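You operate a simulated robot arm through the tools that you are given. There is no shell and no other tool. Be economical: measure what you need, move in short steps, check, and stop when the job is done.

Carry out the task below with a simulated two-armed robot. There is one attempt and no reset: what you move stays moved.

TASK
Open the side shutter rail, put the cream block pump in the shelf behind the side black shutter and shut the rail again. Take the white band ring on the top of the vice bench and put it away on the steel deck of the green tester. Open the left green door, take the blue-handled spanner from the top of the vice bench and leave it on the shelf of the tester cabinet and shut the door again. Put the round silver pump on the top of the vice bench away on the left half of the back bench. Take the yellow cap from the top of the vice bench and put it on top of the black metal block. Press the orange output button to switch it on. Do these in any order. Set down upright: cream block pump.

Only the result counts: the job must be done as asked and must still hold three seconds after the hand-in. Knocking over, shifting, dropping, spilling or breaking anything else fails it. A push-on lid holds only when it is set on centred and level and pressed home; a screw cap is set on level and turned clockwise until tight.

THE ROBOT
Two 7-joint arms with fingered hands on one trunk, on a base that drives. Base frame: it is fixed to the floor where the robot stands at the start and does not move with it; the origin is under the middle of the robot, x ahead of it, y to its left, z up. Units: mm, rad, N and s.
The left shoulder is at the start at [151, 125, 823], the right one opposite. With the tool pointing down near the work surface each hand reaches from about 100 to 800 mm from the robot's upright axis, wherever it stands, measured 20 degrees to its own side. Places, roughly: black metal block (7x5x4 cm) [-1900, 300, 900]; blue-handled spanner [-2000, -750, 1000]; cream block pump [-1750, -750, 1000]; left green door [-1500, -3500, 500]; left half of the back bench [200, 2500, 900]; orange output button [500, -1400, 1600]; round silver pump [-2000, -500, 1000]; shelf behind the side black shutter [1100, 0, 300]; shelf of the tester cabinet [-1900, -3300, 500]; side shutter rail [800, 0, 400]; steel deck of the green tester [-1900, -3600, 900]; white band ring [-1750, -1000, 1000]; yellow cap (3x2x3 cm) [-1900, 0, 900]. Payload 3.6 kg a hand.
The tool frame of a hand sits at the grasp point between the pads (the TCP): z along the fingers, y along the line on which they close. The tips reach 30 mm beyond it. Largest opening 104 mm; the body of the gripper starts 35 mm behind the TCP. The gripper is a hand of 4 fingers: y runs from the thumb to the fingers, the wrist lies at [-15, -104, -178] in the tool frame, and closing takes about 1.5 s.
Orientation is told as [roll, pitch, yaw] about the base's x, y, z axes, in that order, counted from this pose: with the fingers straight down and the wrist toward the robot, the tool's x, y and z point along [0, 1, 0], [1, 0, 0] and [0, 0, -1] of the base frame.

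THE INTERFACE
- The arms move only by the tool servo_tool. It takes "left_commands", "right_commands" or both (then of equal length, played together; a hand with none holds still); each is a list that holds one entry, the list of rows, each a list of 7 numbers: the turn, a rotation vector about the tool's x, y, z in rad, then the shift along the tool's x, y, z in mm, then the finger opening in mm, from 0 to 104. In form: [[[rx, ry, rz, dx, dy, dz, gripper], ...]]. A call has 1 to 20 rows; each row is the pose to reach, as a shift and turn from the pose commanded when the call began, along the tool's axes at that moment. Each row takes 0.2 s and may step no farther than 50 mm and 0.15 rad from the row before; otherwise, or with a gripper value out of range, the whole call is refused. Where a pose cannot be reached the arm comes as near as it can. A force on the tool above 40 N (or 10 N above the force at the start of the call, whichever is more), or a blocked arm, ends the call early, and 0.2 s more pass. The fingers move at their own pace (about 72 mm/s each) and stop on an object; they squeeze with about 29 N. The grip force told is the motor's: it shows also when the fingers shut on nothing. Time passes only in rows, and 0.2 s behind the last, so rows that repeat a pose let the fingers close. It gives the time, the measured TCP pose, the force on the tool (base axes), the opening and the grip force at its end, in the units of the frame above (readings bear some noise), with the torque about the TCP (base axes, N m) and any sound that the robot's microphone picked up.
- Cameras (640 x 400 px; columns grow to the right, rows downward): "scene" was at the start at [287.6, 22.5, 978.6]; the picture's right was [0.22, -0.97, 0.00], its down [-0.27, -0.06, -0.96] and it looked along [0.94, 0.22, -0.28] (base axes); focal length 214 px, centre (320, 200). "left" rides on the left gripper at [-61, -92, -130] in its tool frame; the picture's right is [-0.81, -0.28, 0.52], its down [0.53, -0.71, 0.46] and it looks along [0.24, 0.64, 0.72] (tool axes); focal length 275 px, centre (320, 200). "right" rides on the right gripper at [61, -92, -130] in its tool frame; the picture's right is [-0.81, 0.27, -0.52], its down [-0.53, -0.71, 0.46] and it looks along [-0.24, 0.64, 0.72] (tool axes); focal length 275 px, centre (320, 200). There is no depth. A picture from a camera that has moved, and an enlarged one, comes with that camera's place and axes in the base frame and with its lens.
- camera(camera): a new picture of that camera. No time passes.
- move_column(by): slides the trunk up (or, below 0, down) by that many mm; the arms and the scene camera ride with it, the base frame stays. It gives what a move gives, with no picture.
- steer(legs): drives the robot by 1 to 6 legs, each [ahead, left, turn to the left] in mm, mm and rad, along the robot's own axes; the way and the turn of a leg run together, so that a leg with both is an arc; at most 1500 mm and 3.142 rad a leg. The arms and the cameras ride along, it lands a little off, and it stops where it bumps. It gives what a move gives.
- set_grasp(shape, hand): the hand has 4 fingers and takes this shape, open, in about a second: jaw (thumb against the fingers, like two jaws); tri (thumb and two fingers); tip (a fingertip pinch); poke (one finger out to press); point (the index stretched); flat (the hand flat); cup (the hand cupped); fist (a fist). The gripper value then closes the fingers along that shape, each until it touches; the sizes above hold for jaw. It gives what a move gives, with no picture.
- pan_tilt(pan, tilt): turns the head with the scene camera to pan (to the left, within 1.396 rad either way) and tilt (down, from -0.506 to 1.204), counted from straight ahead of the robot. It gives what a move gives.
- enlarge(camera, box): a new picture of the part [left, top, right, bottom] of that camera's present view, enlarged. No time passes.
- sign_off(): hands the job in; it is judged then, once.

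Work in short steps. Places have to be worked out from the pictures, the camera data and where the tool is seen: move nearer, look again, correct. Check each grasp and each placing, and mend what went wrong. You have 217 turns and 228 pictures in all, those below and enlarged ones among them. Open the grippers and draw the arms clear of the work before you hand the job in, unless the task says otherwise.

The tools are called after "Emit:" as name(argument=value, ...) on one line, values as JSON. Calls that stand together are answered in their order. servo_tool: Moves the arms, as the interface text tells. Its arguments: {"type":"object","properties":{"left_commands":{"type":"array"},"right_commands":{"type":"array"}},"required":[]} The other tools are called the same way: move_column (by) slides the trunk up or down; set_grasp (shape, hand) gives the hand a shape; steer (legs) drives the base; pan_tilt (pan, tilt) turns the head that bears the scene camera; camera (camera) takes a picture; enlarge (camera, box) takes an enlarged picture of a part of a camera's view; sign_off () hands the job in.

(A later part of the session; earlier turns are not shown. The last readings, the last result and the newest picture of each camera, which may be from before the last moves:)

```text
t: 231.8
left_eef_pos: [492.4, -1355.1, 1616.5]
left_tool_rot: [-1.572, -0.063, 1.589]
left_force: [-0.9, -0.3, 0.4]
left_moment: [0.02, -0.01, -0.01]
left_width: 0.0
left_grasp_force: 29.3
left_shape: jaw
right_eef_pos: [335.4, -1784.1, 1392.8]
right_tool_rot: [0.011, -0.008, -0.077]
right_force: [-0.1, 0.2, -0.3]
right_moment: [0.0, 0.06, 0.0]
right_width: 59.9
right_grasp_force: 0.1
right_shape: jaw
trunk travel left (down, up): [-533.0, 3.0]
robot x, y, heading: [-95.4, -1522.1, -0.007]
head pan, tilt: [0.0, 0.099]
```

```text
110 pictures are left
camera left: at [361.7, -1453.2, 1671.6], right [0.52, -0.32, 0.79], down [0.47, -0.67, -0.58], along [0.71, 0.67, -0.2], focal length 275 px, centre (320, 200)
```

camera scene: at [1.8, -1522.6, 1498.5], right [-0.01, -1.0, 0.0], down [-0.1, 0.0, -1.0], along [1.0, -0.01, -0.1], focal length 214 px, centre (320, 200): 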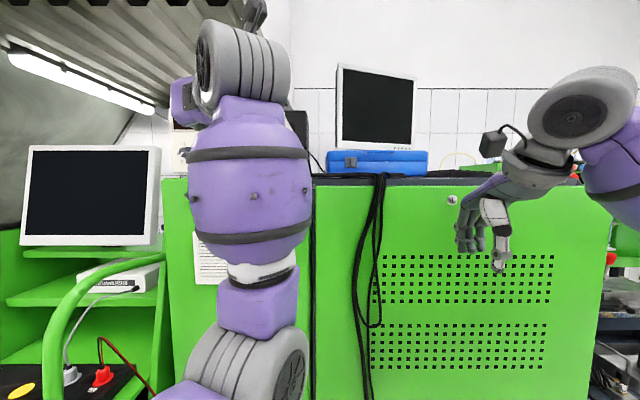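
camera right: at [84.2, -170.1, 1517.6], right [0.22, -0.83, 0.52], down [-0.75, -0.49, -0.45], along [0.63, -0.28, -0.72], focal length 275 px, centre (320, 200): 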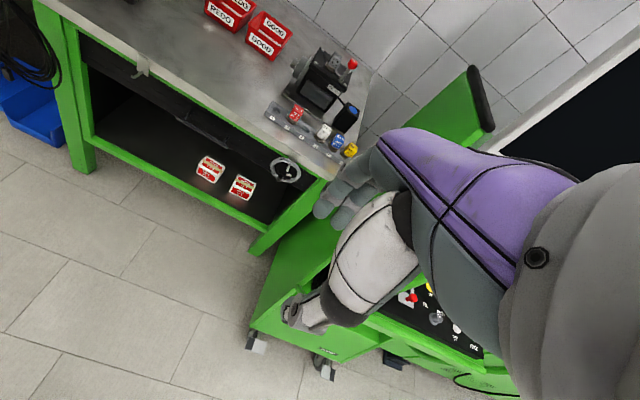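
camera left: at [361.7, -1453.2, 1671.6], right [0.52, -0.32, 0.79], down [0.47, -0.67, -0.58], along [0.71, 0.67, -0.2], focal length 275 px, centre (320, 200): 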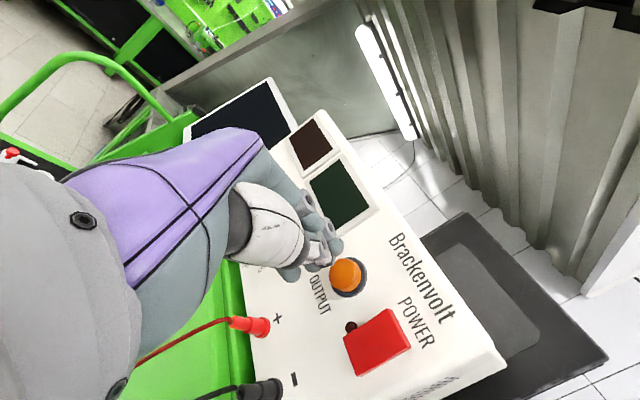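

Refined: cap at (541,-1361,1615). I push forward slowly.

Emit:
servo_tool(left_commands=[[[0, 0, 0, 0, -5, 10, 0], [0, 0, 0, 0, -5, 18, 0], [0, 0, 0, 0, -5, 23, 0], [0, 0, 0, 0, -5, 28, 0], [0, 0, 0, 0, -5, 32, 0]]])

Emit:
camera(camera="left")

```text
t: 233.0
left_eef_pos: [514.9, -1359.4, 1618.8]
left_tool_rot: [-1.577, -0.061, 1.59]
left_force: [-29.9, 1.9, -6.4]
left_moment: [0.05, 0.28, -0.06]
left_width: 0.1
left_grasp_force: 29.1
left_shape: jaw
right_eef_pos: [328.7, -1784.4, 1395.4]
right_tool_rot: [0.011, -0.011, -0.076]
right_force: [-0.3, -0.4, 0.0]
right_moment: [0.0, -0.01, -0.02]
right_width: 60.4
right_grasp_force: 0.0
right_shape: jaw
trunk travel left (down, up): [-533.0, 3.0]
robot x, y, heading: [-100.5, -1526.3, -0.002]
head pan, tilt: [0.0, 0.099]
heard: click
```

```text
109 pictures are left
camera left: at [384.9, -1458.3, 1672.9], right [0.52, -0.31, 0.8], down [0.47, -0.67, -0.57], along [0.71, 0.67, -0.2], focal length 275 px, centre (320, 200)
```

left: 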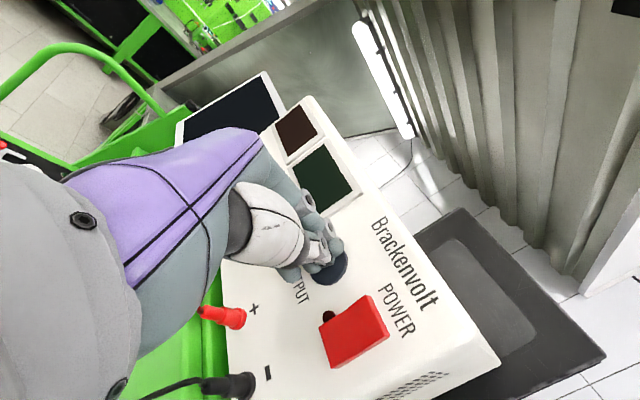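

A click was heard. I draw back and look at the button.

Emit:
servo_tool(left_commands=[[[0, 0, 0, 0, 0, -25, 0], [0, 0, 0, 0, 0, -60, 0], [0, 0, 0, 0, 0, -100, 0]]])

Emit:
camera(camera="left")

```text
t: 233.8
left_eef_pos: [425.1, -1362.2, 1613.0]
left_tool_rot: [-1.571, -0.062, 1.586]
left_force: [0.6, -0.8, -0.6]
left_moment: [0.02, -0.01, 0.02]
left_width: 0.1
left_grasp_force: 29.3
left_shape: jaw
right_eef_pos: [336.5, -1784.9, 1392.9]
right_tool_rot: [0.011, -0.006, -0.076]
right_force: [-0.2, -0.2, -0.2]
right_moment: [-0.02, 0.01, -0.01]
right_width: 60.1
right_grasp_force: 0.1
right_shape: jaw
trunk travel left (down, up): [-533.0, 3.0]
robot x, y, heading: [-96.5, -1523.0, -0.005]
head pan, tilt: [0.0, 0.099]
```

```text
108 pictures are left
camera left: at [295.3, -1461.1, 1668.4], right [0.52, -0.32, 0.79], down [0.47, -0.67, -0.58], along [0.71, 0.67, -0.2], focal length 275 px, centre (320, 200)
```

left: 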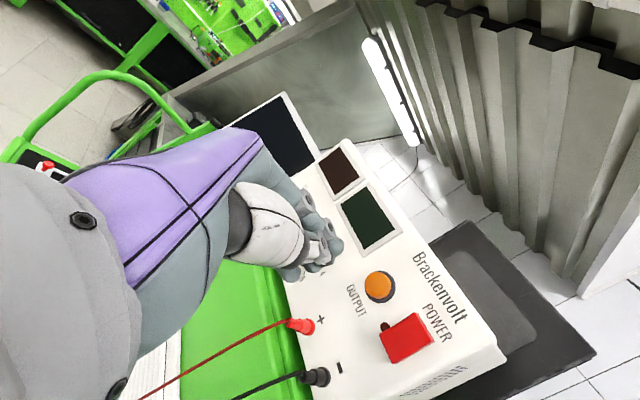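

Emit:
enlarge(camera="left", box=[300, 220, 480, 380])

```text
2.50 times, centred on (390, 300) of left
camera zoom: at [295.3, -1461.1, 1668.4], right [0.52, -0.32, 0.79], down [0.47, -0.67, -0.58], along [0.71, 0.67, -0.2], focal length 688 px, centre (145, -50)
```

zoom: 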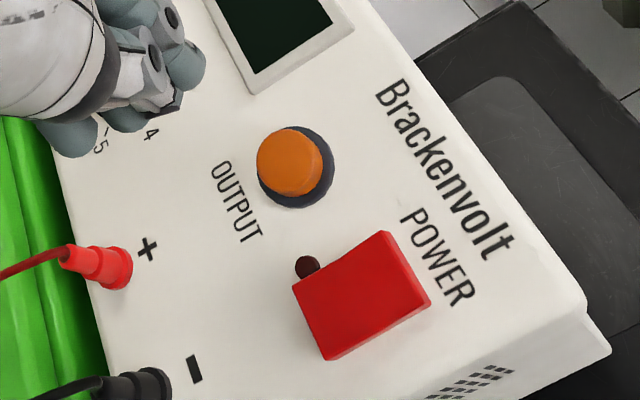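

The click confirms the press. I lower the left arm back, back off, turn round and drive to the vice to set its handle back.

Emit:
steer(legs=[[-380, 0, 0]])

Emit:
servo_tool(left_commands=[[[0, 0.03, 0, 36, 0, 0, 0], [0, 0.07, 0, 72, 0, 0, 0], [0, 0.1, 0, 108, 0, 0, 0], [0, 0.14, 0, 144, 0, 0, 0], [0, 0.18, 0, 180, 0, 0, 0], [0, 0.22, 0, 216, 0, 0, 0], [0, 0.26, 0, 252, 0, 0, 0], [0, 0.3, 0, 288, 0, 0, 0], [0, 0.34, 0, 324, 0, 0, 0], [0, 0.38, 0, 360, 0, 0, 0], [0, 0.42, 0, 396, 0, 0, 0]]])

Emit:
steer(legs=[[0, 0, 3.14], [0, -870, 0], [450, 0, 0]])

Emit:
move_column(by=-150)

Emit:
pan_tilt(pan=-0.4, tilt=0.5)

Emit:
camera(camera="scene")

Emit:
camera(camera="right")

```text
t: 236.2
left_eef_pos: [48.9, -1361.0, 1613.2]
left_tool_rot: [-1.571, -0.062, 1.587]
left_force: [-0.1, -1.2, 0.2]
left_moment: [-0.01, -0.02, -0.03]
left_width: 0.1
left_grasp_force: 28.5
left_shape: jaw
right_eef_pos: [-39.7, -1782.3, 1391.8]
right_tool_rot: [0.009, -0.007, -0.079]
right_force: [0.4, 0.1, 0.6]
right_moment: [-0.02, 0.0, -0.02]
right_width: 60.3
right_grasp_force: 0.0
right_shape: jaw
trunk travel left (down, up): [-533.0, 3.0]
robot x, y, heading: [-470.8, -1519.3, -0.005]
head pan, tilt: [0.0, 0.099]
```

```text
t: 238.6
left_eef_pos: [50.2, -1332.9, 1226.3]
left_tool_rot: [-1.165, -0.061, 1.594]
left_force: [-0.2, 0.9, -0.4]
left_moment: [0.02, -0.02, -0.02]
left_width: 0.1
left_grasp_force: 28.9
left_shape: jaw
right_eef_pos: [-40.0, -1782.2, 1393.5]
right_tool_rot: [0.008, -0.007, -0.079]
right_force: [-0.3, -0.2, -0.4]
right_moment: [0.02, 0.02, 0.0]
right_width: 60.5
right_grasp_force: 0.1
right_shape: jaw
trunk travel left (down, up): [-533.0, 3.0]
robot x, y, heading: [-472.8, -1524.2, -0.008]
head pan, tilt: [0.0, 0.099]
```

```text
t: 256.1
left_eef_pos: [-1392.6, -776.8, 1224.4]
left_tool_rot: [-1.163, -0.065, -1.615]
left_force: [-0.6, -0.2, 0.4]
left_moment: [-0.02, -0.02, 0.01]
left_width: 0.0
left_grasp_force: 29.4
left_shape: jaw
right_eef_pos: [-1275.3, -332.9, 1392.8]
right_tool_rot: [0.01, -0.008, 3.002]
right_force: [0.5, 0.3, -0.6]
right_moment: [-0.04, -0.02, -0.01]
right_width: 60.0
right_grasp_force: 0.0
right_shape: jaw
trunk travel left (down, up): [-533.0, 3.0]
robot x, y, heading: [-860.9, -619.3, 3.071]
head pan, tilt: [0.0, 0.099]
```

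```text
t: 257.9
left_eef_pos: [-1392.8, -778.4, 1075.7]
left_tool_rot: [-1.164, -0.07, -1.614]
left_force: [-0.5, -0.8, 0.4]
left_moment: [0.01, 0.01, 0.0]
left_width: 0.0
left_grasp_force: 29.1
left_shape: jaw
right_eef_pos: [-1275.3, -332.3, 1243.2]
right_tool_rot: [0.011, -0.007, 3.0]
right_force: [0.0, -0.2, 0.3]
right_moment: [0.0, -0.01, 0.01]
right_width: 60.2
right_grasp_force: 0.1
right_shape: jaw
trunk travel left (down, up): [-383.0, 153.0]
robot x, y, heading: [-859.9, -623.5, 3.068]
head pan, tilt: [0.0, 0.099]
```

```text
t: 258.8
left_eef_pos: [-1393.7, -776.0, 1074.2]
left_tool_rot: [-1.162, -0.068, -1.611]
left_force: [-0.3, 0.3, 0.8]
left_moment: [0.03, 0.01, 0.02]
left_width: 0.0
left_grasp_force: 29.6
left_shape: jaw
right_eef_pos: [-1273.7, -333.5, 1243.6]
right_tool_rot: [0.01, -0.008, 3.001]
right_force: [-0.5, -0.8, 0.1]
right_moment: [0.0, -0.05, -0.01]
right_width: 60.3
right_grasp_force: 0.1
right_shape: jaw
trunk travel left (down, up): [-383.0, 153.0]
robot x, y, heading: [-859.0, -622.7, 3.077]
head pan, tilt: [-0.4, 0.499]
```

```text
106 pictures are left
camera scene: at [-1038.4, -571.5, 1295.7], right [0.45, 0.89, 0.0], down [0.43, -0.22, -0.88], along [-0.78, 0.4, -0.48], focal length 214 px, centre (320, 200)
```

scene: 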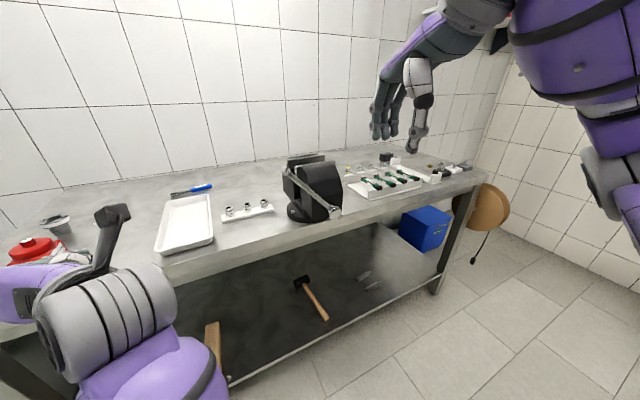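

```text
105 pictures are left
camera right: at [-1192.5, -405.7, 1373.5], right [-0.15, 0.85, 0.51], down [0.78, 0.42, -0.47], along [-0.61, 0.33, -0.72], focal length 275 px, centre (320, 200)
```

right: 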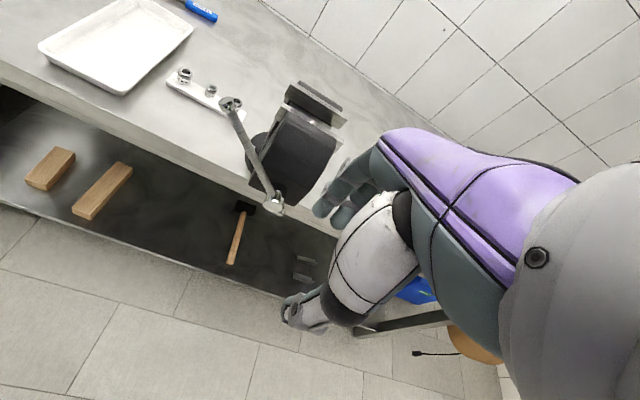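

The handle: hub ≈(-1487,-306,953), tip ≈(-1487,-439,1120). I bring the closed right hand above the rod to push it back down.

Emit:
steer(legs=[[0, 0, 0.065], [192, 40, 0]])

Emit:
servo_tool(right_commands=[[[0, 0, 0.02, 0, 0, 10, 0], [0, 0, 0.05, 0, 0, 20, 0], [0, 0, 0.08, 0, 0, 30, 0], [0, 0, 0.08, 0, 0, 40, 0], [0, 0, 0.08, 0, 0, 40, 0]]])

Emit:
camera(camera="right")

Emit:
camera(camera="scene")

```text
t: 260.8
left_eef_pos: [-1574.3, -846.2, 1074.1]
left_tool_rot: [-1.16, -0.07, -1.552]
left_force: [-0.1, -0.5, -0.3]
left_moment: [0.0, -0.02, 0.02]
left_width: 0.0
left_grasp_force: 28.6
left_shape: jaw
right_eef_pos: [-1481.5, -396.4, 1241.9]
right_tool_rot: [0.011, -0.007, 3.062]
right_force: [0.1, 0.8, 0.1]
right_moment: [-0.02, 0.0, 0.02]
right_width: 60.3
right_grasp_force: 0.2
right_shape: jaw
trunk travel left (down, up): [-383.0, 153.0]
robot x, y, heading: [-1051.8, -656.8, 3.134]
head pan, tilt: [-0.4, 0.499]
```

```text
t: 262.0
left_eef_pos: [-1573.2, -847.9, 1073.9]
left_tool_rot: [-1.163, -0.072, -1.553]
left_force: [0.9, -0.2, -0.1]
left_moment: [0.01, 0.0, 0.02]
left_width: 0.0
left_grasp_force: 29.1
left_shape: jaw
right_eef_pos: [-1482.0, -397.0, 1203.0]
right_tool_rot: [0.012, -0.008, 2.981]
right_force: [0.8, -0.3, 0.6]
right_moment: [0.05, 0.0, -0.02]
right_width: 0.1
right_grasp_force: 28.8
right_shape: jaw
trunk travel left (down, up): [-383.0, 153.0]
robot x, y, heading: [-1050.0, -656.5, 3.132]
head pan, tilt: [-0.4, 0.499]
```

```text
104 pictures are left
camera right: at [-1401.3, -470.8, 1333.3], right [-0.14, 0.85, 0.51], down [0.79, 0.41, -0.47], along [-0.6, 0.34, -0.72], focal length 275 px, centre (320, 200)
```

right: 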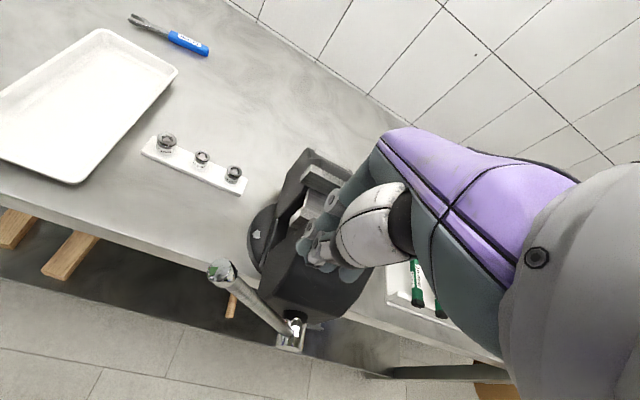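

```text
103 pictures are left
camera scene: at [-1231.9, -620.5, 1295.6], right [0.4, 0.92, 0.0], down [0.44, -0.19, -0.88], along [-0.81, 0.35, -0.48], focal length 214 px, centre (320, 200)
```

scene: 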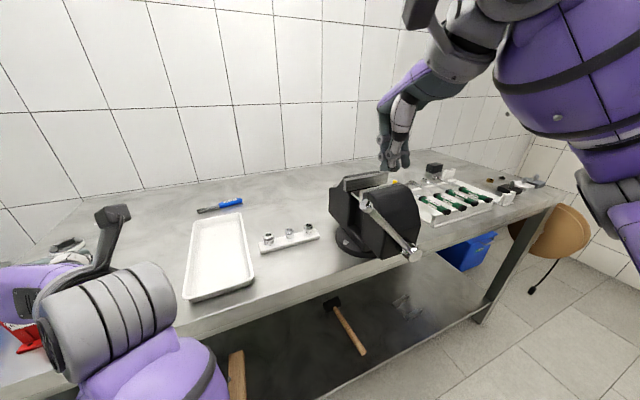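

Rod plane x≈-1474. I press down with the closed fingertips in small rows.

Emit:
servo_tool(right_commands=[[[0, 0, -0.02, 0, -6, 25, 0], [0, 0, -0.05, 0, -6, 50, 0], [0, 0, -0.08, 0, -6, 75, 0], [0, 0, -0.1, 0, -6, 100, 0], [0, 0, -0.12, 0, -6, 125, 0], [0, 0, -0.14, 0, -6, 150, 0], [0, 0, -0.15, 0, -6, 175, 0], [0, 0, -0.15, 0, -6, 200, 0], [0, 0, -0.15, 0, -6, 225, 0], [0, 0, -0.15, 0, -6, 250, 0]]])

Emit:
camera(camera="right")

Emit:
camera(camera="scene")

```text
t: 264.2
left_eef_pos: [-1572.8, -849.0, 1073.4]
left_tool_rot: [-1.16, -0.069, -1.55]
left_force: [-0.5, -0.2, -0.2]
left_moment: [-0.03, 0.03, -0.01]
left_width: 0.2
left_grasp_force: 28.9
left_shape: jaw
right_eef_pos: [-1477.8, -404.7, 954.0]
right_tool_rot: [0.007, -0.014, 3.136]
right_force: [-0.8, -25.1, 20.2]
right_moment: [2.16, 0.47, 0.48]
right_width: 0.0
right_grasp_force: 29.5
right_shape: jaw
trunk travel left (down, up): [-383.0, 153.0]
robot x, y, heading: [-1051.9, -660.0, 3.134]
head pan, tilt: [-0.4, 0.499]
```

```text
102 pictures are left
camera right: at [-1385.8, -465.7, 1084.6], right [-0.26, 0.82, 0.51], down [0.71, 0.53, -0.47], along [-0.65, 0.24, -0.72], focal length 275 px, centre (320, 200)
```

right: 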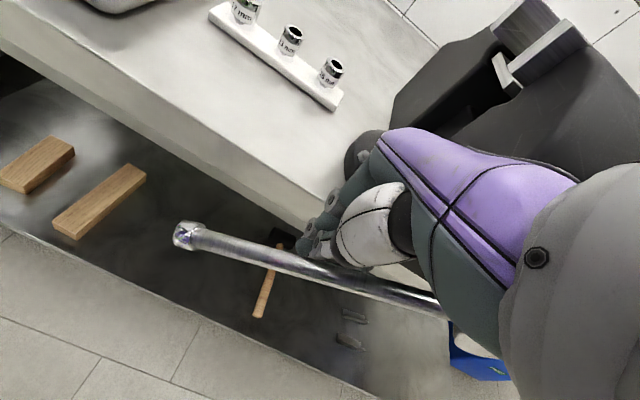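

```text
101 pictures are left
camera scene: at [-1230.8, -625.0, 1296.0], right [0.4, 0.92, 0.0], down [0.44, -0.19, -0.88], along [-0.81, 0.35, -0.48], focal length 214 px, centre (320, 200)
```

scene: 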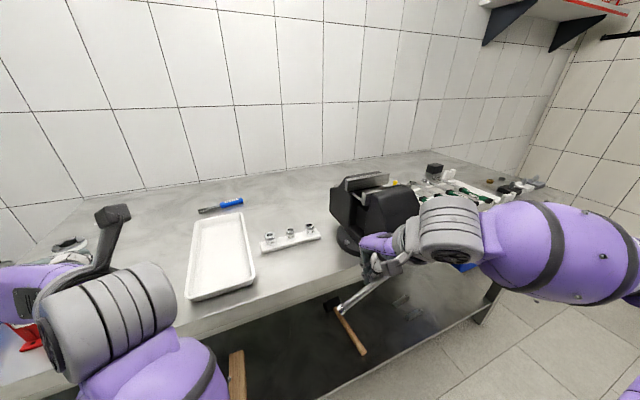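

The rod is nearly horizontal. I continue down.

Emit:
servo_tool(right_commands=[[[0, 0, 0, 0, 0, 20, 0], [0, 0, 0, 0, 0, 40, 0], [0, 0, 0, 0, 0, 60, 0], [0, 0, 0, 0, 0, 80, 0]]])

Emit:
camera(camera="right")

```text
t: 265.2
left_eef_pos: [-1574.4, -844.2, 1074.8]
left_tool_rot: [-1.161, -0.07, -1.555]
left_force: [0.4, 0.7, 0.7]
left_moment: [0.02, 0.0, 0.02]
left_width: 0.2
left_grasp_force: 29.2
left_shape: jaw
right_eef_pos: [-1477.7, -395.4, 870.8]
right_tool_rot: [0.006, 0.0, 3.125]
right_force: [0.0, 0.2, -0.2]
right_moment: [0.02, 0.03, -0.01]
right_width: 0.0
right_grasp_force: 28.8
right_shape: jaw
trunk travel left (down, up): [-383.0, 153.0]
robot x, y, heading: [-1051.1, -658.0, 3.129]
head pan, tilt: [-0.4, 0.499]
```

```text
100 pictures are left
camera right: at [-1387.5, -458.3, 1001.2], right [-0.26, 0.82, 0.51], down [0.72, 0.52, -0.46], along [-0.64, 0.25, -0.73], focal length 275 px, centre (320, 200)
```

right: 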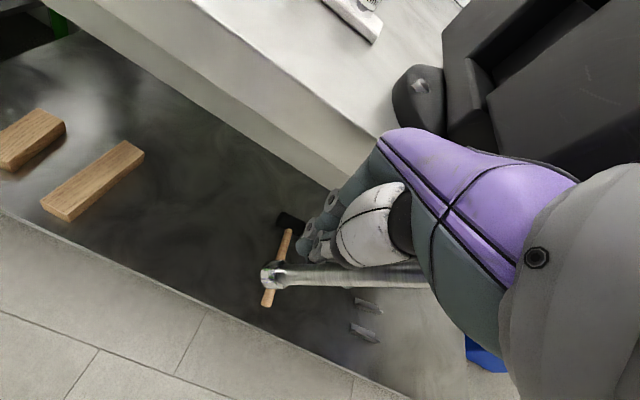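

Rod is at ~32° from vertical. I lift, go left past it, lower, then push right to vertical.

Emit:
servo_tool(right_commands=[[[0, 0, 0, 0, 0, -30, 0], [0, 0, 0, 30, 0, -50, 0], [0, 0, 0, 70, 0, -50, 0], [0, 0, 0, 100, 0, -40, 0], [0, 0, 0, 105, 0, 0, 0], [0, 0, 0, 105, 0, 40, 0], [0, 0, 0, 105, 0, 55, 0], [0, 0, 0, 80, 0, 55, 0], [0, 0, 0, 50, 0, 55, 0], [0, 0, 0, 20, 0, 55, 0], [0, 0, 0, -10, 0, 55, 0], [0, 0, 0, -35, 0, 55, 0], [0, 0, 0, -50, 0, 55, 0]]])

Emit:
camera(camera="right")

```text
t: 265.5
left_eef_pos: [-1575.2, -847.1, 1073.4]
left_tool_rot: [-1.16, -0.072, -1.552]
left_force: [0.3, -0.1, 0.4]
left_moment: [0.01, 0.0, -0.01]
left_width: 0.0
left_grasp_force: 28.7
left_shape: jaw
right_eef_pos: [-1471.0, -402.0, 879.8]
right_tool_rot: [0.016, 0.028, 3.13]
right_force: [-3.3, -5.0, -8.2]
right_moment: [0.1, 0.12, 0.07]
right_width: 0.1
right_grasp_force: 28.8
right_shape: jaw
trunk travel left (down, up): [-383.0, 153.0]
robot x, y, heading: [-1052.5, -655.6, 3.128]
head pan, tilt: [-0.4, 0.499]
stopped in row 1 (right hand): the force on the tool passed its limit at 57 N (the readings are from after the stop); the commanded pose is now the measured one
```

```text
99 pictures are left
camera right: at [-1385.1, -463.0, 1013.6], right [-0.28, 0.82, 0.5], down [0.73, 0.52, -0.44], along [-0.62, 0.24, -0.75], focal length 275 px, centre (320, 200)
```

right: 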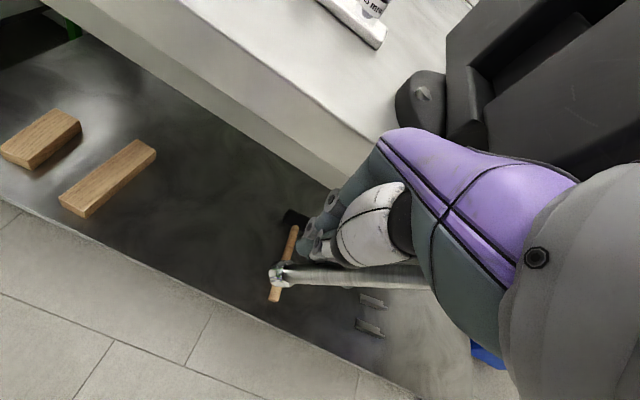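

The hand is hooked under the rod's inner part; I move left first, then down, then push right.

Emit:
servo_tool(right_commands=[[[0, -0.015, 0, 10, 0, 8, 0], [0, -0.028, 0, 30, 0, 10, 0], [0, -0.028, 0, 60, 0, 10, 0], [0, -0.028, 0, 85, 0, 15, 0]]])

Emit:
camera(camera="right")

Emit:
camera(camera="scene")

```text
t: 266.5
left_eef_pos: [-1574.2, -845.7, 1074.2]
left_tool_rot: [-1.162, -0.072, -1.555]
left_force: [-0.2, -0.2, 1.0]
left_moment: [-0.01, 0.02, 0.0]
left_width: 0.2
left_grasp_force: 29.2
left_shape: jaw
right_eef_pos: [-1472.0, -489.0, 866.4]
right_tool_rot: [-0.011, 0.026, 3.129]
right_force: [1.0, 0.6, -0.1]
right_moment: [-0.03, 0.01, -0.03]
right_width: 0.0
right_grasp_force: 29.4
right_shape: jaw
trunk travel left (down, up): [-383.0, 153.0]
robot x, y, heading: [-1050.9, -661.3, 3.131]
head pan, tilt: [-0.4, 0.499]
```

```text
98 pictures are left
camera right: at [-1386.1, -553.4, 997.9], right [-0.28, 0.81, 0.52], down [0.73, 0.53, -0.43], along [-0.62, 0.26, -0.74], focal length 275 px, centre (320, 200)
```

right: 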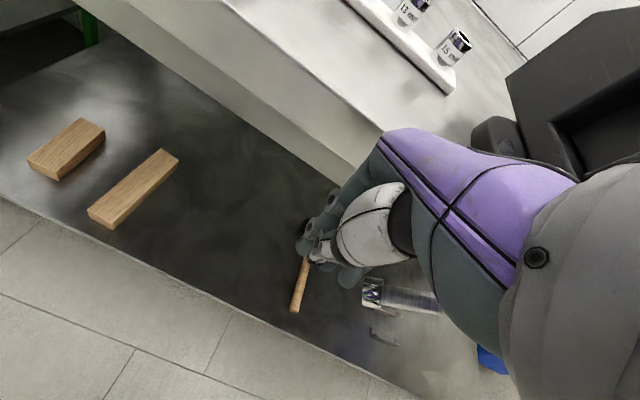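

```text
97 pictures are left
camera scene: at [-1231.7, -620.6, 1295.6], right [0.4, 0.92, 0.0], down [0.44, -0.19, -0.88], along [-0.81, 0.35, -0.48], focal length 214 px, centre (320, 200)
```

scene: 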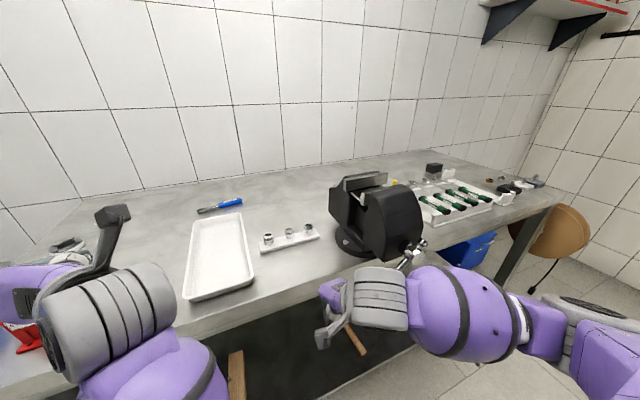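

Free now. I lower 35 mm and push right to bring the rod to vertical.

Emit:
servo_tool(right_commands=[[[0, 0, 0, 0, 0, 20, 0], [0, 0, 0, 0, 0, 40, 0], [0, 0, 0, -25, 0, 40, 0], [0, 0, 0, -50, 0, 40, 0], [0, 0, 0, -75, 0, 40, 0], [0, 0, 0, -100, 0, 40, 0], [0, 0, 0, -120, 0, 40, 0], [0, 0, 0, -140, 0, 40, 0]]])

Emit:
camera(camera="right")

Emit:
camera(camera="scene")

```text
t: 268.3
left_eef_pos: [-1574.1, -845.2, 1073.8]
left_tool_rot: [-1.162, -0.072, -1.554]
left_force: [-0.2, 0.6, -0.7]
left_moment: [0.0, 0.0, 0.0]
left_width: 0.1
left_grasp_force: 28.7
left_shape: jaw
right_eef_pos: [-1468.6, -343.1, 830.3]
right_tool_rot: [-0.015, 0.025, 3.131]
right_force: [-0.5, -1.6, -1.1]
right_moment: [0.1, -0.03, 0.02]
right_width: 0.0
right_grasp_force: 28.7
right_shape: jaw
trunk travel left (down, up): [-383.0, 153.0]
robot x, y, heading: [-1048.3, -659.8, 3.13]
head pan, tilt: [-0.4, 0.499]
```

```text
96 pictures are left
camera right: at [-1382.8, -408.7, 960.9], right [-0.28, 0.81, 0.52], down [0.73, 0.53, -0.43], along [-0.62, 0.26, -0.74], focal length 275 px, centre (320, 200)
```

right: 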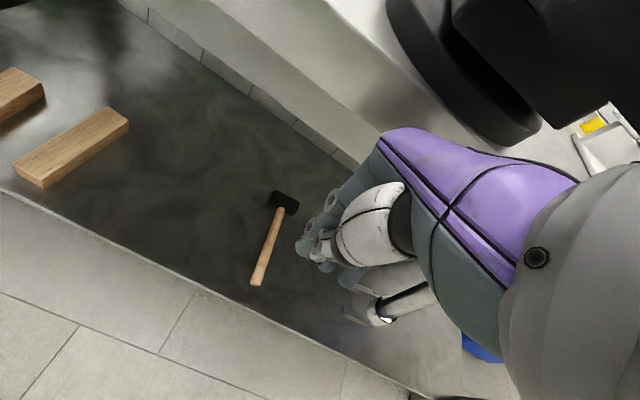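

```text
95 pictures are left
camera scene: at [-1231.7, -619.9, 1295.6], right [0.4, 0.92, 0.0], down [0.44, -0.19, -0.88], along [-0.81, 0.35, -0.48], focal length 214 px, centre (320, 200)
```

scene: 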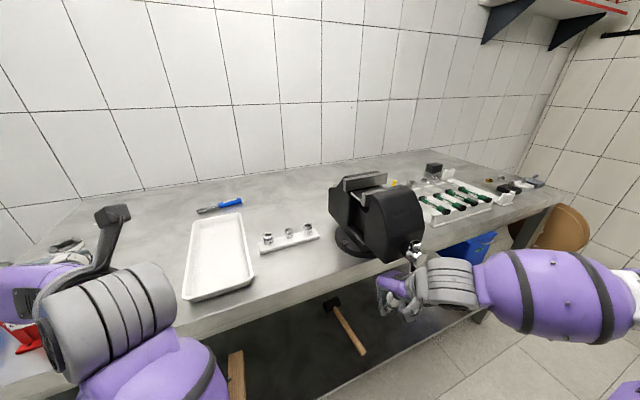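

I draw the hand left and up, and view the handle.

Emit:
servo_tool(right_commands=[[[0, 0, 0, 30, 0, 0, 0], [0, 0, 0, 70, -10, 0, 0], [0, 0, 0, 110, -40, -10, 0], [0, 0, 0, 150, -60, -45, 0], [0, 0, 0, 150, -80, -90, 0], [0, 0, 0, 150, -80, -135, 0], [0, 0, 0, 150, -80, -180, 0], [0, 0, 0, 140, -70, -225, 0], [0, 0, 0, 130, -60, -270, 0], [0, 0, 0, 110, -60, -315, 0], [0, 0, 0, 80, -60, -350, 0]]])

Emit:
enlarge(camera="scene", box=[300, 150, 480, 310])

Emit:
camera(camera="right")

```text
refused: row 3 steps farther than a row can; nothing moved
```

```text
2.50 times, centred on (390, 230) of scene
camera zoom: at [-1231.7, -619.9, 1295.6], right [0.4, 0.92, 0.0], down [0.44, -0.19, -0.88], along [-0.81, 0.35, -0.48], focal length 536 px, centre (145, 125)
```

zoom: 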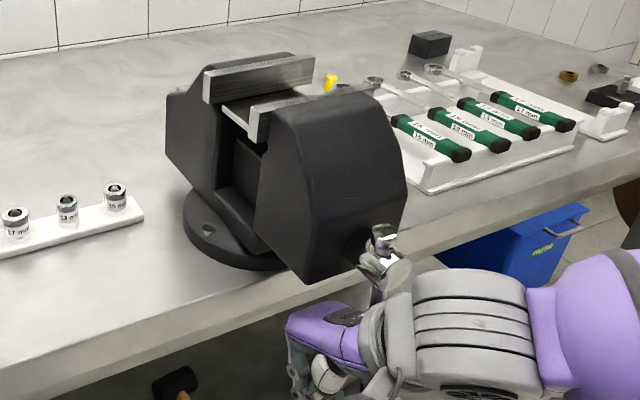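

```text
93 pictures are left
camera right: at [-1382.8, -408.7, 960.9], right [-0.28, 0.81, 0.52], down [0.73, 0.53, -0.43], along [-0.62, 0.26, -0.74], focal length 275 px, centre (320, 200)
```

right: 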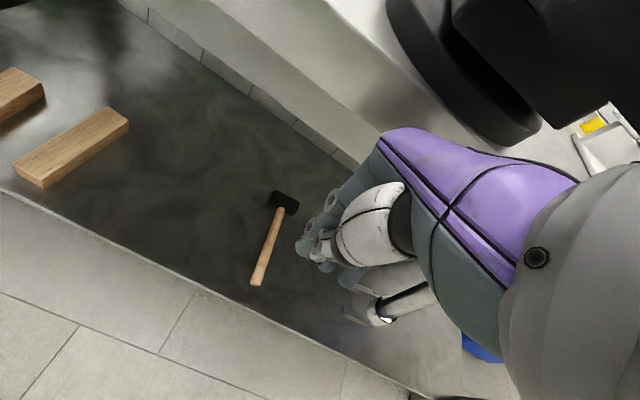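

Emit:
servo_tool(right_commands=[[[0, 0, 0, 30, 0, 0, 0], [0, 0, 0, 70, -10, 0, 0], [0, 0, 0, 105, -30, -10, 0], [0, 0, 0, 140, -45, -35, 0], [0, 0, 0, 150, -60, -75, 0], [0, 0, 0, 150, -60, -120, 0], [0, 0, 0, 150, -60, -165, 0], [0, 0, 0, 150, -60, -210, 0], [0, 0, 0, 140, -60, -255, 0], [0, 0, 0, 120, -60, -300, 0], [0, 0, 0, 90, -60, -338, 0]]])

Emit:
camera(camera="scene")

Emit:
camera(camera="right")

```text
t: 270.7
left_eef_pos: [-1571.7, -845.9, 1073.9]
left_tool_rot: [-1.162, -0.071, -1.552]
left_force: [-0.4, -0.2, 0.2]
left_moment: [0.04, -0.01, 0.0]
left_width: 0.0
left_grasp_force: 29.2
left_shape: jaw
right_eef_pos: [-1416.8, -440.3, 1169.4]
right_tool_rot: [-0.01, 0.026, 3.13]
right_force: [-0.2, -0.7, 0.1]
right_moment: [0.01, 0.01, 0.02]
right_width: 0.1
right_grasp_force: 28.9
right_shape: jaw
right hand out of reach, approached as far as the arm can: row 4, 5, 6, 7, 8, 9
trunk travel left (down, up): [-383.0, 153.0]
robot x, y, heading: [-1049.2, -656.0, 3.127]
head pan, tilt: [-0.4, 0.499]
```

```text
92 pictures are left
camera scene: at [-1231.3, -619.7, 1295.6], right [0.4, 0.92, 0.0], down [0.44, -0.19, -0.88], along [-0.81, 0.35, -0.48], focal length 214 px, centre (320, 200)
```

scene: 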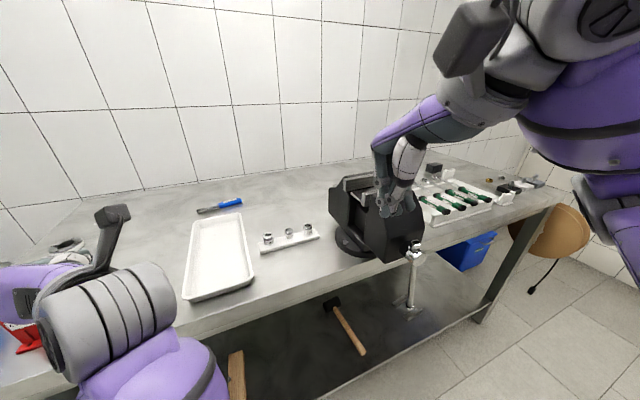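

```text
91 pictures are left
camera right: at [-1330.4, -505.0, 1300.4], right [-0.28, 0.81, 0.52], down [0.73, 0.53, -0.43], along [-0.62, 0.26, -0.74], focal length 275 px, centre (320, 200)
```

right: 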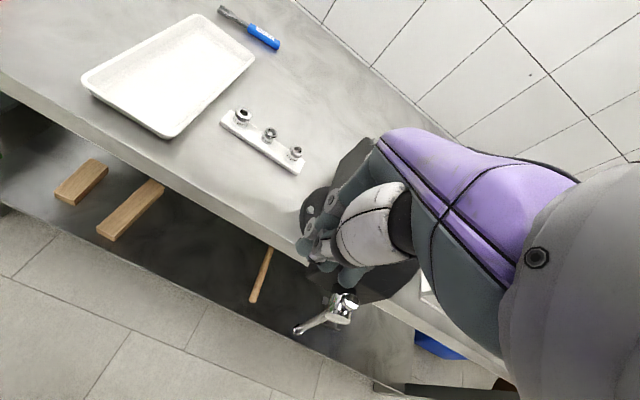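

The handle hangs down again, about as before. Next the yellow cap: I raise the trunk and move right in front of it.

Emit:
move_column(by=150)

Emit:
steer(legs=[[0, -880, 0.013]])

Emit:
pan_tilt(pan=0.0, tilt=0.6)

Emit:
camera(camera="scene")

Emit:
camera(camera="left")

```text
t: 272.5
left_eef_pos: [-1574.8, -847.8, 1226.4]
left_tool_rot: [-1.167, -0.069, -1.552]
left_force: [-0.5, 0.5, -0.4]
left_moment: [0.0, 0.01, 0.0]
left_width: 0.0
left_grasp_force: 29.5
left_shape: jaw
right_eef_pos: [-1419.0, -441.8, 1316.1]
right_tool_rot: [-0.012, 0.025, 3.128]
right_force: [-0.3, 0.4, 0.0]
right_moment: [0.02, -0.02, -0.01]
right_width: 0.2
right_grasp_force: 28.6
right_shape: jaw
trunk travel left (down, up): [-533.0, 3.0]
robot x, y, heading: [-1052.3, -656.8, 3.129]
head pan, tilt: [-0.4, 0.499]
```

```text
t: 280.6
left_eef_pos: [-1573.0, 22.2, 1226.9]
left_tool_rot: [-1.165, -0.071, -1.524]
left_force: [0.2, 0.5, 0.0]
left_moment: [-0.01, 0.0, 0.0]
left_width: 0.1
left_grasp_force: 29.1
left_shape: jaw
right_eef_pos: [-1429.1, 431.7, 1316.1]
right_tool_rot: [-0.012, 0.024, -3.125]
right_force: [0.0, -0.4, -0.2]
right_moment: [0.04, -0.02, 0.01]
right_width: 0.0
right_grasp_force: 29.2
right_shape: jaw
trunk travel left (down, up): [-533.0, 3.0]
robot x, y, heading: [-1055.0, 224.7, -3.121]
head pan, tilt: [-0.4, 0.499]
```

```text
t: 281.5
left_eef_pos: [-1572.7, 21.6, 1227.3]
left_tool_rot: [-1.167, -0.072, -1.523]
left_force: [0.5, 0.3, -0.1]
left_moment: [-0.01, -0.03, -0.04]
left_width: 0.0
left_grasp_force: 29.0
left_shape: jaw
right_eef_pos: [-1428.7, 430.7, 1317.5]
right_tool_rot: [-0.013, 0.024, -3.125]
right_force: [0.3, -0.3, 0.7]
right_moment: [0.0, 0.0, 0.02]
right_width: 0.0
right_grasp_force: 29.1
right_shape: jaw
trunk travel left (down, up): [-533.0, 3.0]
robot x, y, heading: [-1053.9, 224.5, -3.12]
head pan, tilt: [0.0, 0.6]
```

```text
90 pictures are left
camera scene: at [-1145.8, 224.4, 1452.3], right [-0.02, 1.0, 0.0], down [0.56, 0.01, -0.83], along [-0.83, -0.02, -0.56], focal length 214 px, centre (320, 200)
```

scene: 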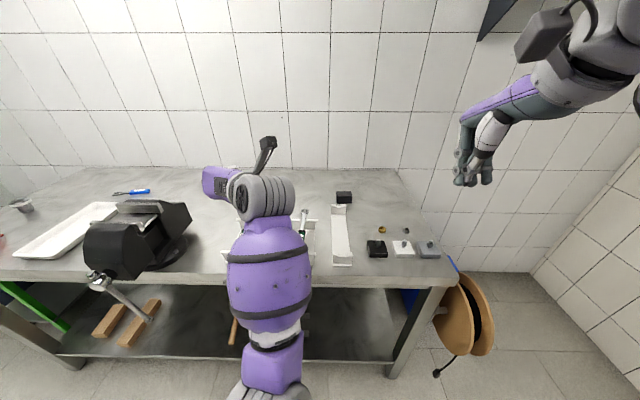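

```text
89 pictures are left
camera left: at [-1482.1, 123.8, 1327.3], right [-0.81, 0.28, 0.52], down [-0.24, 0.65, -0.72], along [-0.54, -0.71, -0.46], focal length 275 px, centre (320, 200)
```

left: 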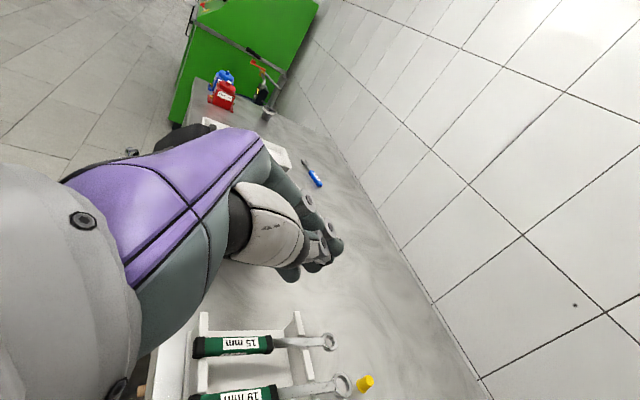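

I drive 200 mm nearer and point the left fingers straight down (closing sideways) above the cap.

Emit:
steer(legs=[[200, 0, -0.02]])

Emit:
servo_tool(left_commands=[[[0, 0.13, 0, 16, 0, 20, 60], [0, 0.26, 0, 32, 0, 40, 60], [0, 0.39, 0, 48, 0, 60, 60], [0, 0.52, 0, 64, 0, 80, 60], [0, 0.65, 0, 80, 0, 105, 60], [0, 0.78, 0, 96, 0, 125, 60], [0, 0.91, 0, 112, 0, 150, 60], [0, 1.04, 0, 128, 0, 170, 60], [0, 1.165, 0, 142, 0, 190, 60]]])

Emit:
camera(camera="left")

Emit:
camera(camera="scene")

```text
t: 283.1
left_eef_pos: [-1774.2, 30.0, 1226.8]
left_tool_rot: [-1.168, -0.072, -1.542]
left_force: [0.6, 0.4, 0.8]
left_moment: [0.02, -0.01, 0.03]
left_width: 0.0
left_grasp_force: 28.7
left_shape: jaw
right_eef_pos: [-1621.3, 436.8, 1317.5]
right_tool_rot: [-0.012, 0.025, 3.14]
right_force: [-0.1, 0.6, 0.3]
right_moment: [0.0, 0.01, 0.03]
right_width: 0.0
right_grasp_force: 29.1
right_shape: jaw
trunk travel left (down, up): [-533.0, 3.0]
robot x, y, heading: [-1250.3, 222.4, -3.141]
head pan, tilt: [0.0, 0.6]
```

```text
t: 285.1
left_eef_pos: [-1840.4, 9.8, 1024.6]
left_tool_rot: [-0.003, -0.072, -1.541]
left_force: [-0.8, -0.5, 0.4]
left_moment: [-0.01, -0.02, 0.01]
left_width: 59.6
left_grasp_force: 0.0
left_shape: jaw
left hand out of reach, approached as far as the arm can: row 8, 9
right_eef_pos: [-1621.3, 436.9, 1316.0]
right_tool_rot: [-0.012, 0.024, 3.14]
right_force: [-0.1, -0.7, 0.2]
right_moment: [0.05, 0.01, 0.0]
right_width: 0.0
right_grasp_force: 28.9
right_shape: jaw
trunk travel left (down, up): [-533.0, 3.0]
robot x, y, heading: [-1254.4, 225.1, -3.138]
head pan, tilt: [0.0, 0.6]
```

```text
88 pictures are left
camera left: at [-1905.1, 108.7, 1148.3], right [-0.82, 0.21, -0.53], down [0.51, 0.69, -0.51], along [0.26, -0.69, -0.68], focal length 275 px, centre (320, 200)
```

left: 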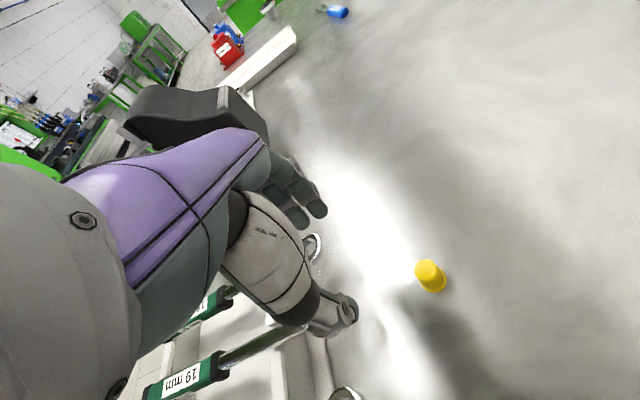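

```text
87 pictures are left
camera scene: at [-1341.9, 224.7, 1452.2], right [0.0, 1.0, 0.0], down [0.56, 0.0, -0.83], along [-0.83, 0.0, -0.56], focal length 214 px, centre (320, 200)
```

scene: 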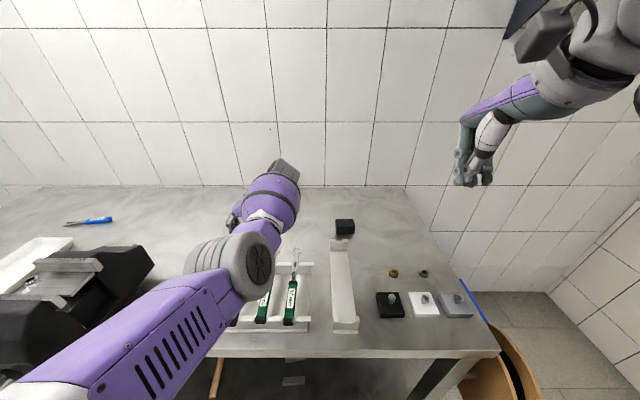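

Cap at ≈(-1888,10). I raise the hand and lower the trunk to gain reach, then move over the cap.

Emit:
servo_tool(left_commands=[[[0, 0, 0, 0, 0, -35, 60], [0, 0, 0, 0, 0, -70, 60], [0, 0, 0, 0, 0, -105, 60], [0, 0, 0, 0, 0, -130, 60]]])

Emit:
move_column(by=-140)

Emit:
camera(camera="left")

```text
t: 286.1
left_eef_pos: [-1840.9, 17.9, 1153.5]
left_tool_rot: [-0.002, -0.072, -1.542]
left_force: [0.6, -0.4, -0.1]
left_moment: [0.0, -0.01, 0.0]
left_width: 59.8
left_grasp_force: 0.0
left_shape: jaw
right_eef_pos: [-1622.2, 437.2, 1317.4]
right_tool_rot: [-0.012, 0.024, 3.14]
right_force: [-0.4, -0.6, 0.1]
right_moment: [0.01, -0.04, -0.02]
right_width: 0.0
right_grasp_force: 28.7
right_shape: jaw
trunk travel left (down, up): [-533.0, 3.0]
robot x, y, heading: [-1252.8, 221.0, -3.143]
head pan, tilt: [0.0, 0.6]
```

```text
t: 287.7
left_eef_pos: [-1841.5, 20.8, 1016.2]
left_tool_rot: [-0.003, -0.073, -1.542]
left_force: [-0.2, 0.1, 0.0]
left_moment: [0.02, 0.02, -0.01]
left_width: 59.8
left_grasp_force: 0.0
left_shape: jaw
right_eef_pos: [-1621.6, 436.0, 1178.1]
right_tool_rot: [-0.012, 0.023, 3.14]
right_force: [-0.8, -0.2, 0.3]
right_moment: [-0.05, 0.0, 0.02]
right_width: 0.3
right_grasp_force: 29.4
right_shape: jaw
trunk travel left (down, up): [-393.0, 143.0]
robot x, y, heading: [-1251.8, 226.1, -3.141]
head pan, tilt: [0.0, 0.6]
```

```text
86 pictures are left
camera left: at [-1904.7, 118.0, 1138.5], right [-0.82, 0.21, -0.53], down [0.51, 0.69, -0.51], along [0.26, -0.69, -0.68], focal length 275 px, centre (320, 200)
```

left: 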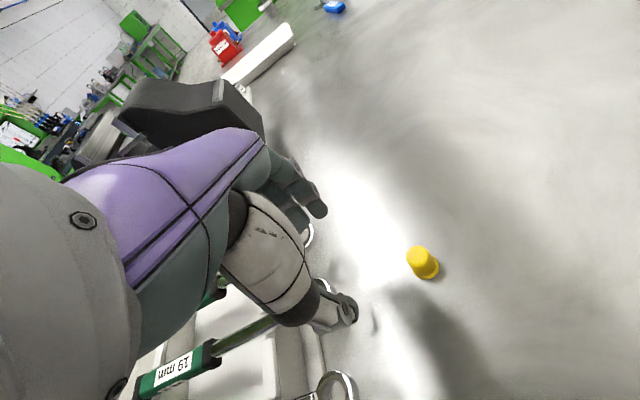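

Move over the cap and down to z≈960, levelling the hand.

Emit:
servo_tool(left_commands=[[[0.03, 0, 0, -25, 2, 10, 60], [0.06, 0, 0, -48, 4, 20, 60], [0.072, 0, 0, -48, 4, 40, 60], [0.072, 0, 0, -48, 4, 56, 60], [0.072, 0, 0, -48, 4, 56, 60]]])

Emit:
camera(camera="left")

```text
t: 288.9
left_eef_pos: [-1888.6, 12.5, 958.8]
left_tool_rot: [-0.001, 0.001, -1.542]
left_force: [0.3, -0.1, 0.1]
left_moment: [-0.03, 0.0, -0.02]
left_width: 59.7
left_grasp_force: 0.1
left_shape: jaw
right_eef_pos: [-1621.9, 435.7, 1178.0]
right_tool_rot: [-0.013, 0.025, 3.141]
right_force: [0.4, 0.0, -0.5]
right_moment: [0.0, -0.02, -0.01]
right_width: 0.1
right_grasp_force: 29.3
right_shape: jaw
trunk travel left (down, up): [-393.0, 143.0]
robot x, y, heading: [-1252.5, 224.8, -3.141]
head pan, tilt: [0.0, 0.6]
```

```text
85 pictures are left
camera left: at [-1952.3, 100.8, 1089.5], right [-0.82, 0.25, -0.52], down [0.51, 0.73, -0.46], along [0.26, -0.64, -0.73], focal length 275 px, centre (320, 200)
```

left: 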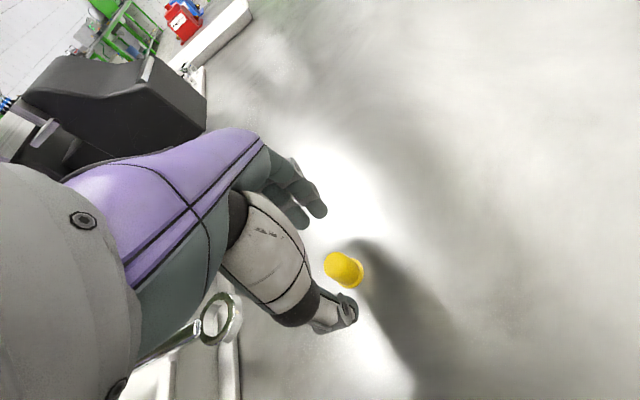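

Centred. I go down to z≈927 and close.

Emit:
servo_tool(left_commands=[[[0, 0, 0, 1, 2, 12, 60], [0, 0, 0, 1, 2, 24, 60], [0, 0, 0, 1, 2, 31, 60], [0, 0, 0, 1, 2, 31, 40], [0, 0, 0, 1, 2, 31, 20], [0, 0, 0, 1, 2, 31, 8], [0, 0, 0, 1, 2, 31, 8], [0, 0, 0, 1, 2, 31, 8]]])

Emit:
camera(camera="left")

```text
t: 290.7
left_eef_pos: [-1885.7, 8.1, 930.2]
left_tool_rot: [-0.008, 0.0, -1.541]
left_force: [-1.2, -5.6, 18.8]
left_moment: [-0.49, 0.12, 0.0]
left_width: 22.6
left_grasp_force: 28.1
left_shape: jaw
right_eef_pos: [-1620.0, 436.9, 1178.5]
right_tool_rot: [-0.013, 0.024, 3.141]
right_force: [0.4, -0.3, 0.1]
right_moment: [0.0, -0.01, -0.01]
right_width: 0.3
right_grasp_force: 28.4
right_shape: jaw
trunk travel left (down, up): [-393.0, 143.0]
robot x, y, heading: [-1250.7, 224.1, -3.141]
head pan, tilt: [0.0, 0.6]
```

```text
84 pictures are left
camera left: at [-1950.2, 97.3, 1060.2], right [-0.82, 0.25, -0.51], down [0.51, 0.73, -0.46], along [0.26, -0.64, -0.73], focal length 275 px, centre (320, 200)
```

left: 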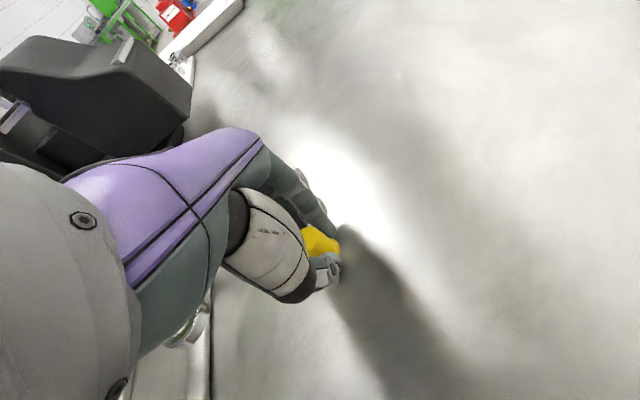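

Gripped (23 mm). I lift and move right to the black block.

Emit:
servo_tool(left_commands=[[[0, 0, 0, 0, 0, -20, 8], [0, 0, 0, 0, 0, -50, 8], [0, 0, 0, 0, 0, -85, 8], [0, 0, 0, 0, 0, -115, 8]]])

Emit:
steer(legs=[[0, -315, 0], [40, 0, 0]])

Emit:
camera(camera="left")

Emit:
camera(camera="scene")

```text
t: 291.7
left_eef_pos: [-1886.0, 8.2, 1042.7]
left_tool_rot: [-0.001, 0.0, -1.542]
left_force: [0.5, 0.1, -1.1]
left_moment: [-0.02, 0.01, 0.0]
left_width: 21.5
left_grasp_force: 28.9
left_shape: jaw
right_eef_pos: [-1622.0, 437.1, 1177.3]
right_tool_rot: [-0.011, 0.024, 3.141]
right_force: [-0.3, 0.1, 0.4]
right_moment: [-0.04, 0.01, 0.03]
right_width: 0.1
right_grasp_force: 29.5
right_shape: jaw
trunk travel left (down, up): [-393.0, 143.0]
robot x, y, heading: [-1248.6, 223.9, -3.142]
head pan, tilt: [0.0, 0.6]
```

```text
t: 295.5
left_eef_pos: [-1926.6, 319.0, 1042.8]
left_tool_rot: [-0.003, 0.001, -1.539]
left_force: [-0.8, -0.3, -0.7]
left_moment: [0.02, -0.01, -0.01]
left_width: 21.2
left_grasp_force: 29.3
left_shape: jaw
right_eef_pos: [-1663.0, 746.0, 1176.6]
right_tool_rot: [-0.014, 0.025, -3.139]
right_force: [-0.3, -0.5, -0.8]
right_moment: [0.05, -0.02, -0.03]
right_width: 0.0
right_grasp_force: 29.3
right_shape: jaw
trunk travel left (down, up): [-393.0, 143.0]
robot x, y, heading: [-1292.3, 532.8, -3.136]
head pan, tilt: [0.0, 0.6]
```

```text
83 pictures are left
camera left: at [-1991.9, 406.6, 1172.3], right [-0.82, 0.25, -0.52], down [0.51, 0.73, -0.46], along [0.26, -0.64, -0.72], focal length 275 px, centre (320, 200)
```

left: 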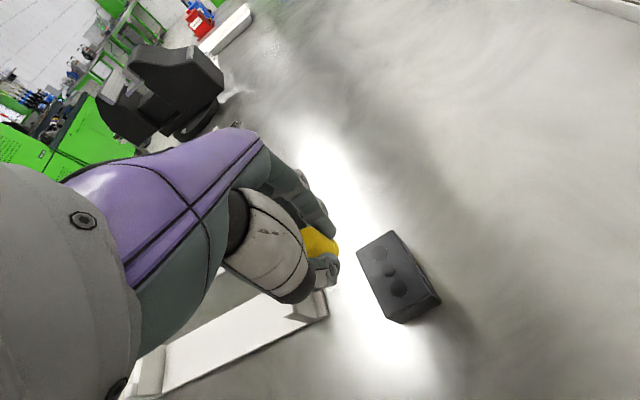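

```text
82 pictures are left
camera scene: at [-1475.8, 534.1, 1296.7], right [0.0, 1.0, 0.0], down [0.57, 0.0, -0.82], along [-0.82, 0.0, -0.57], focal length 214 px, centre (320, 200)
```

scene: 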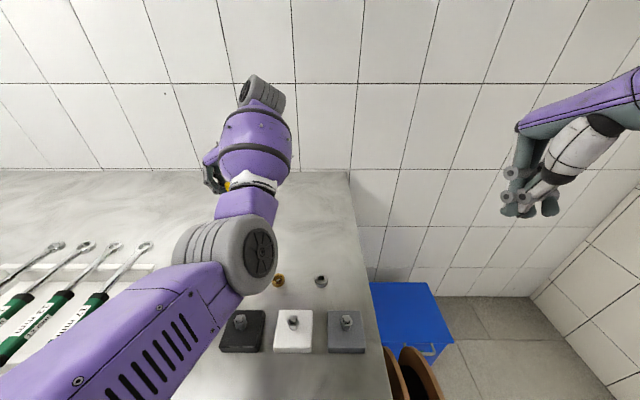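

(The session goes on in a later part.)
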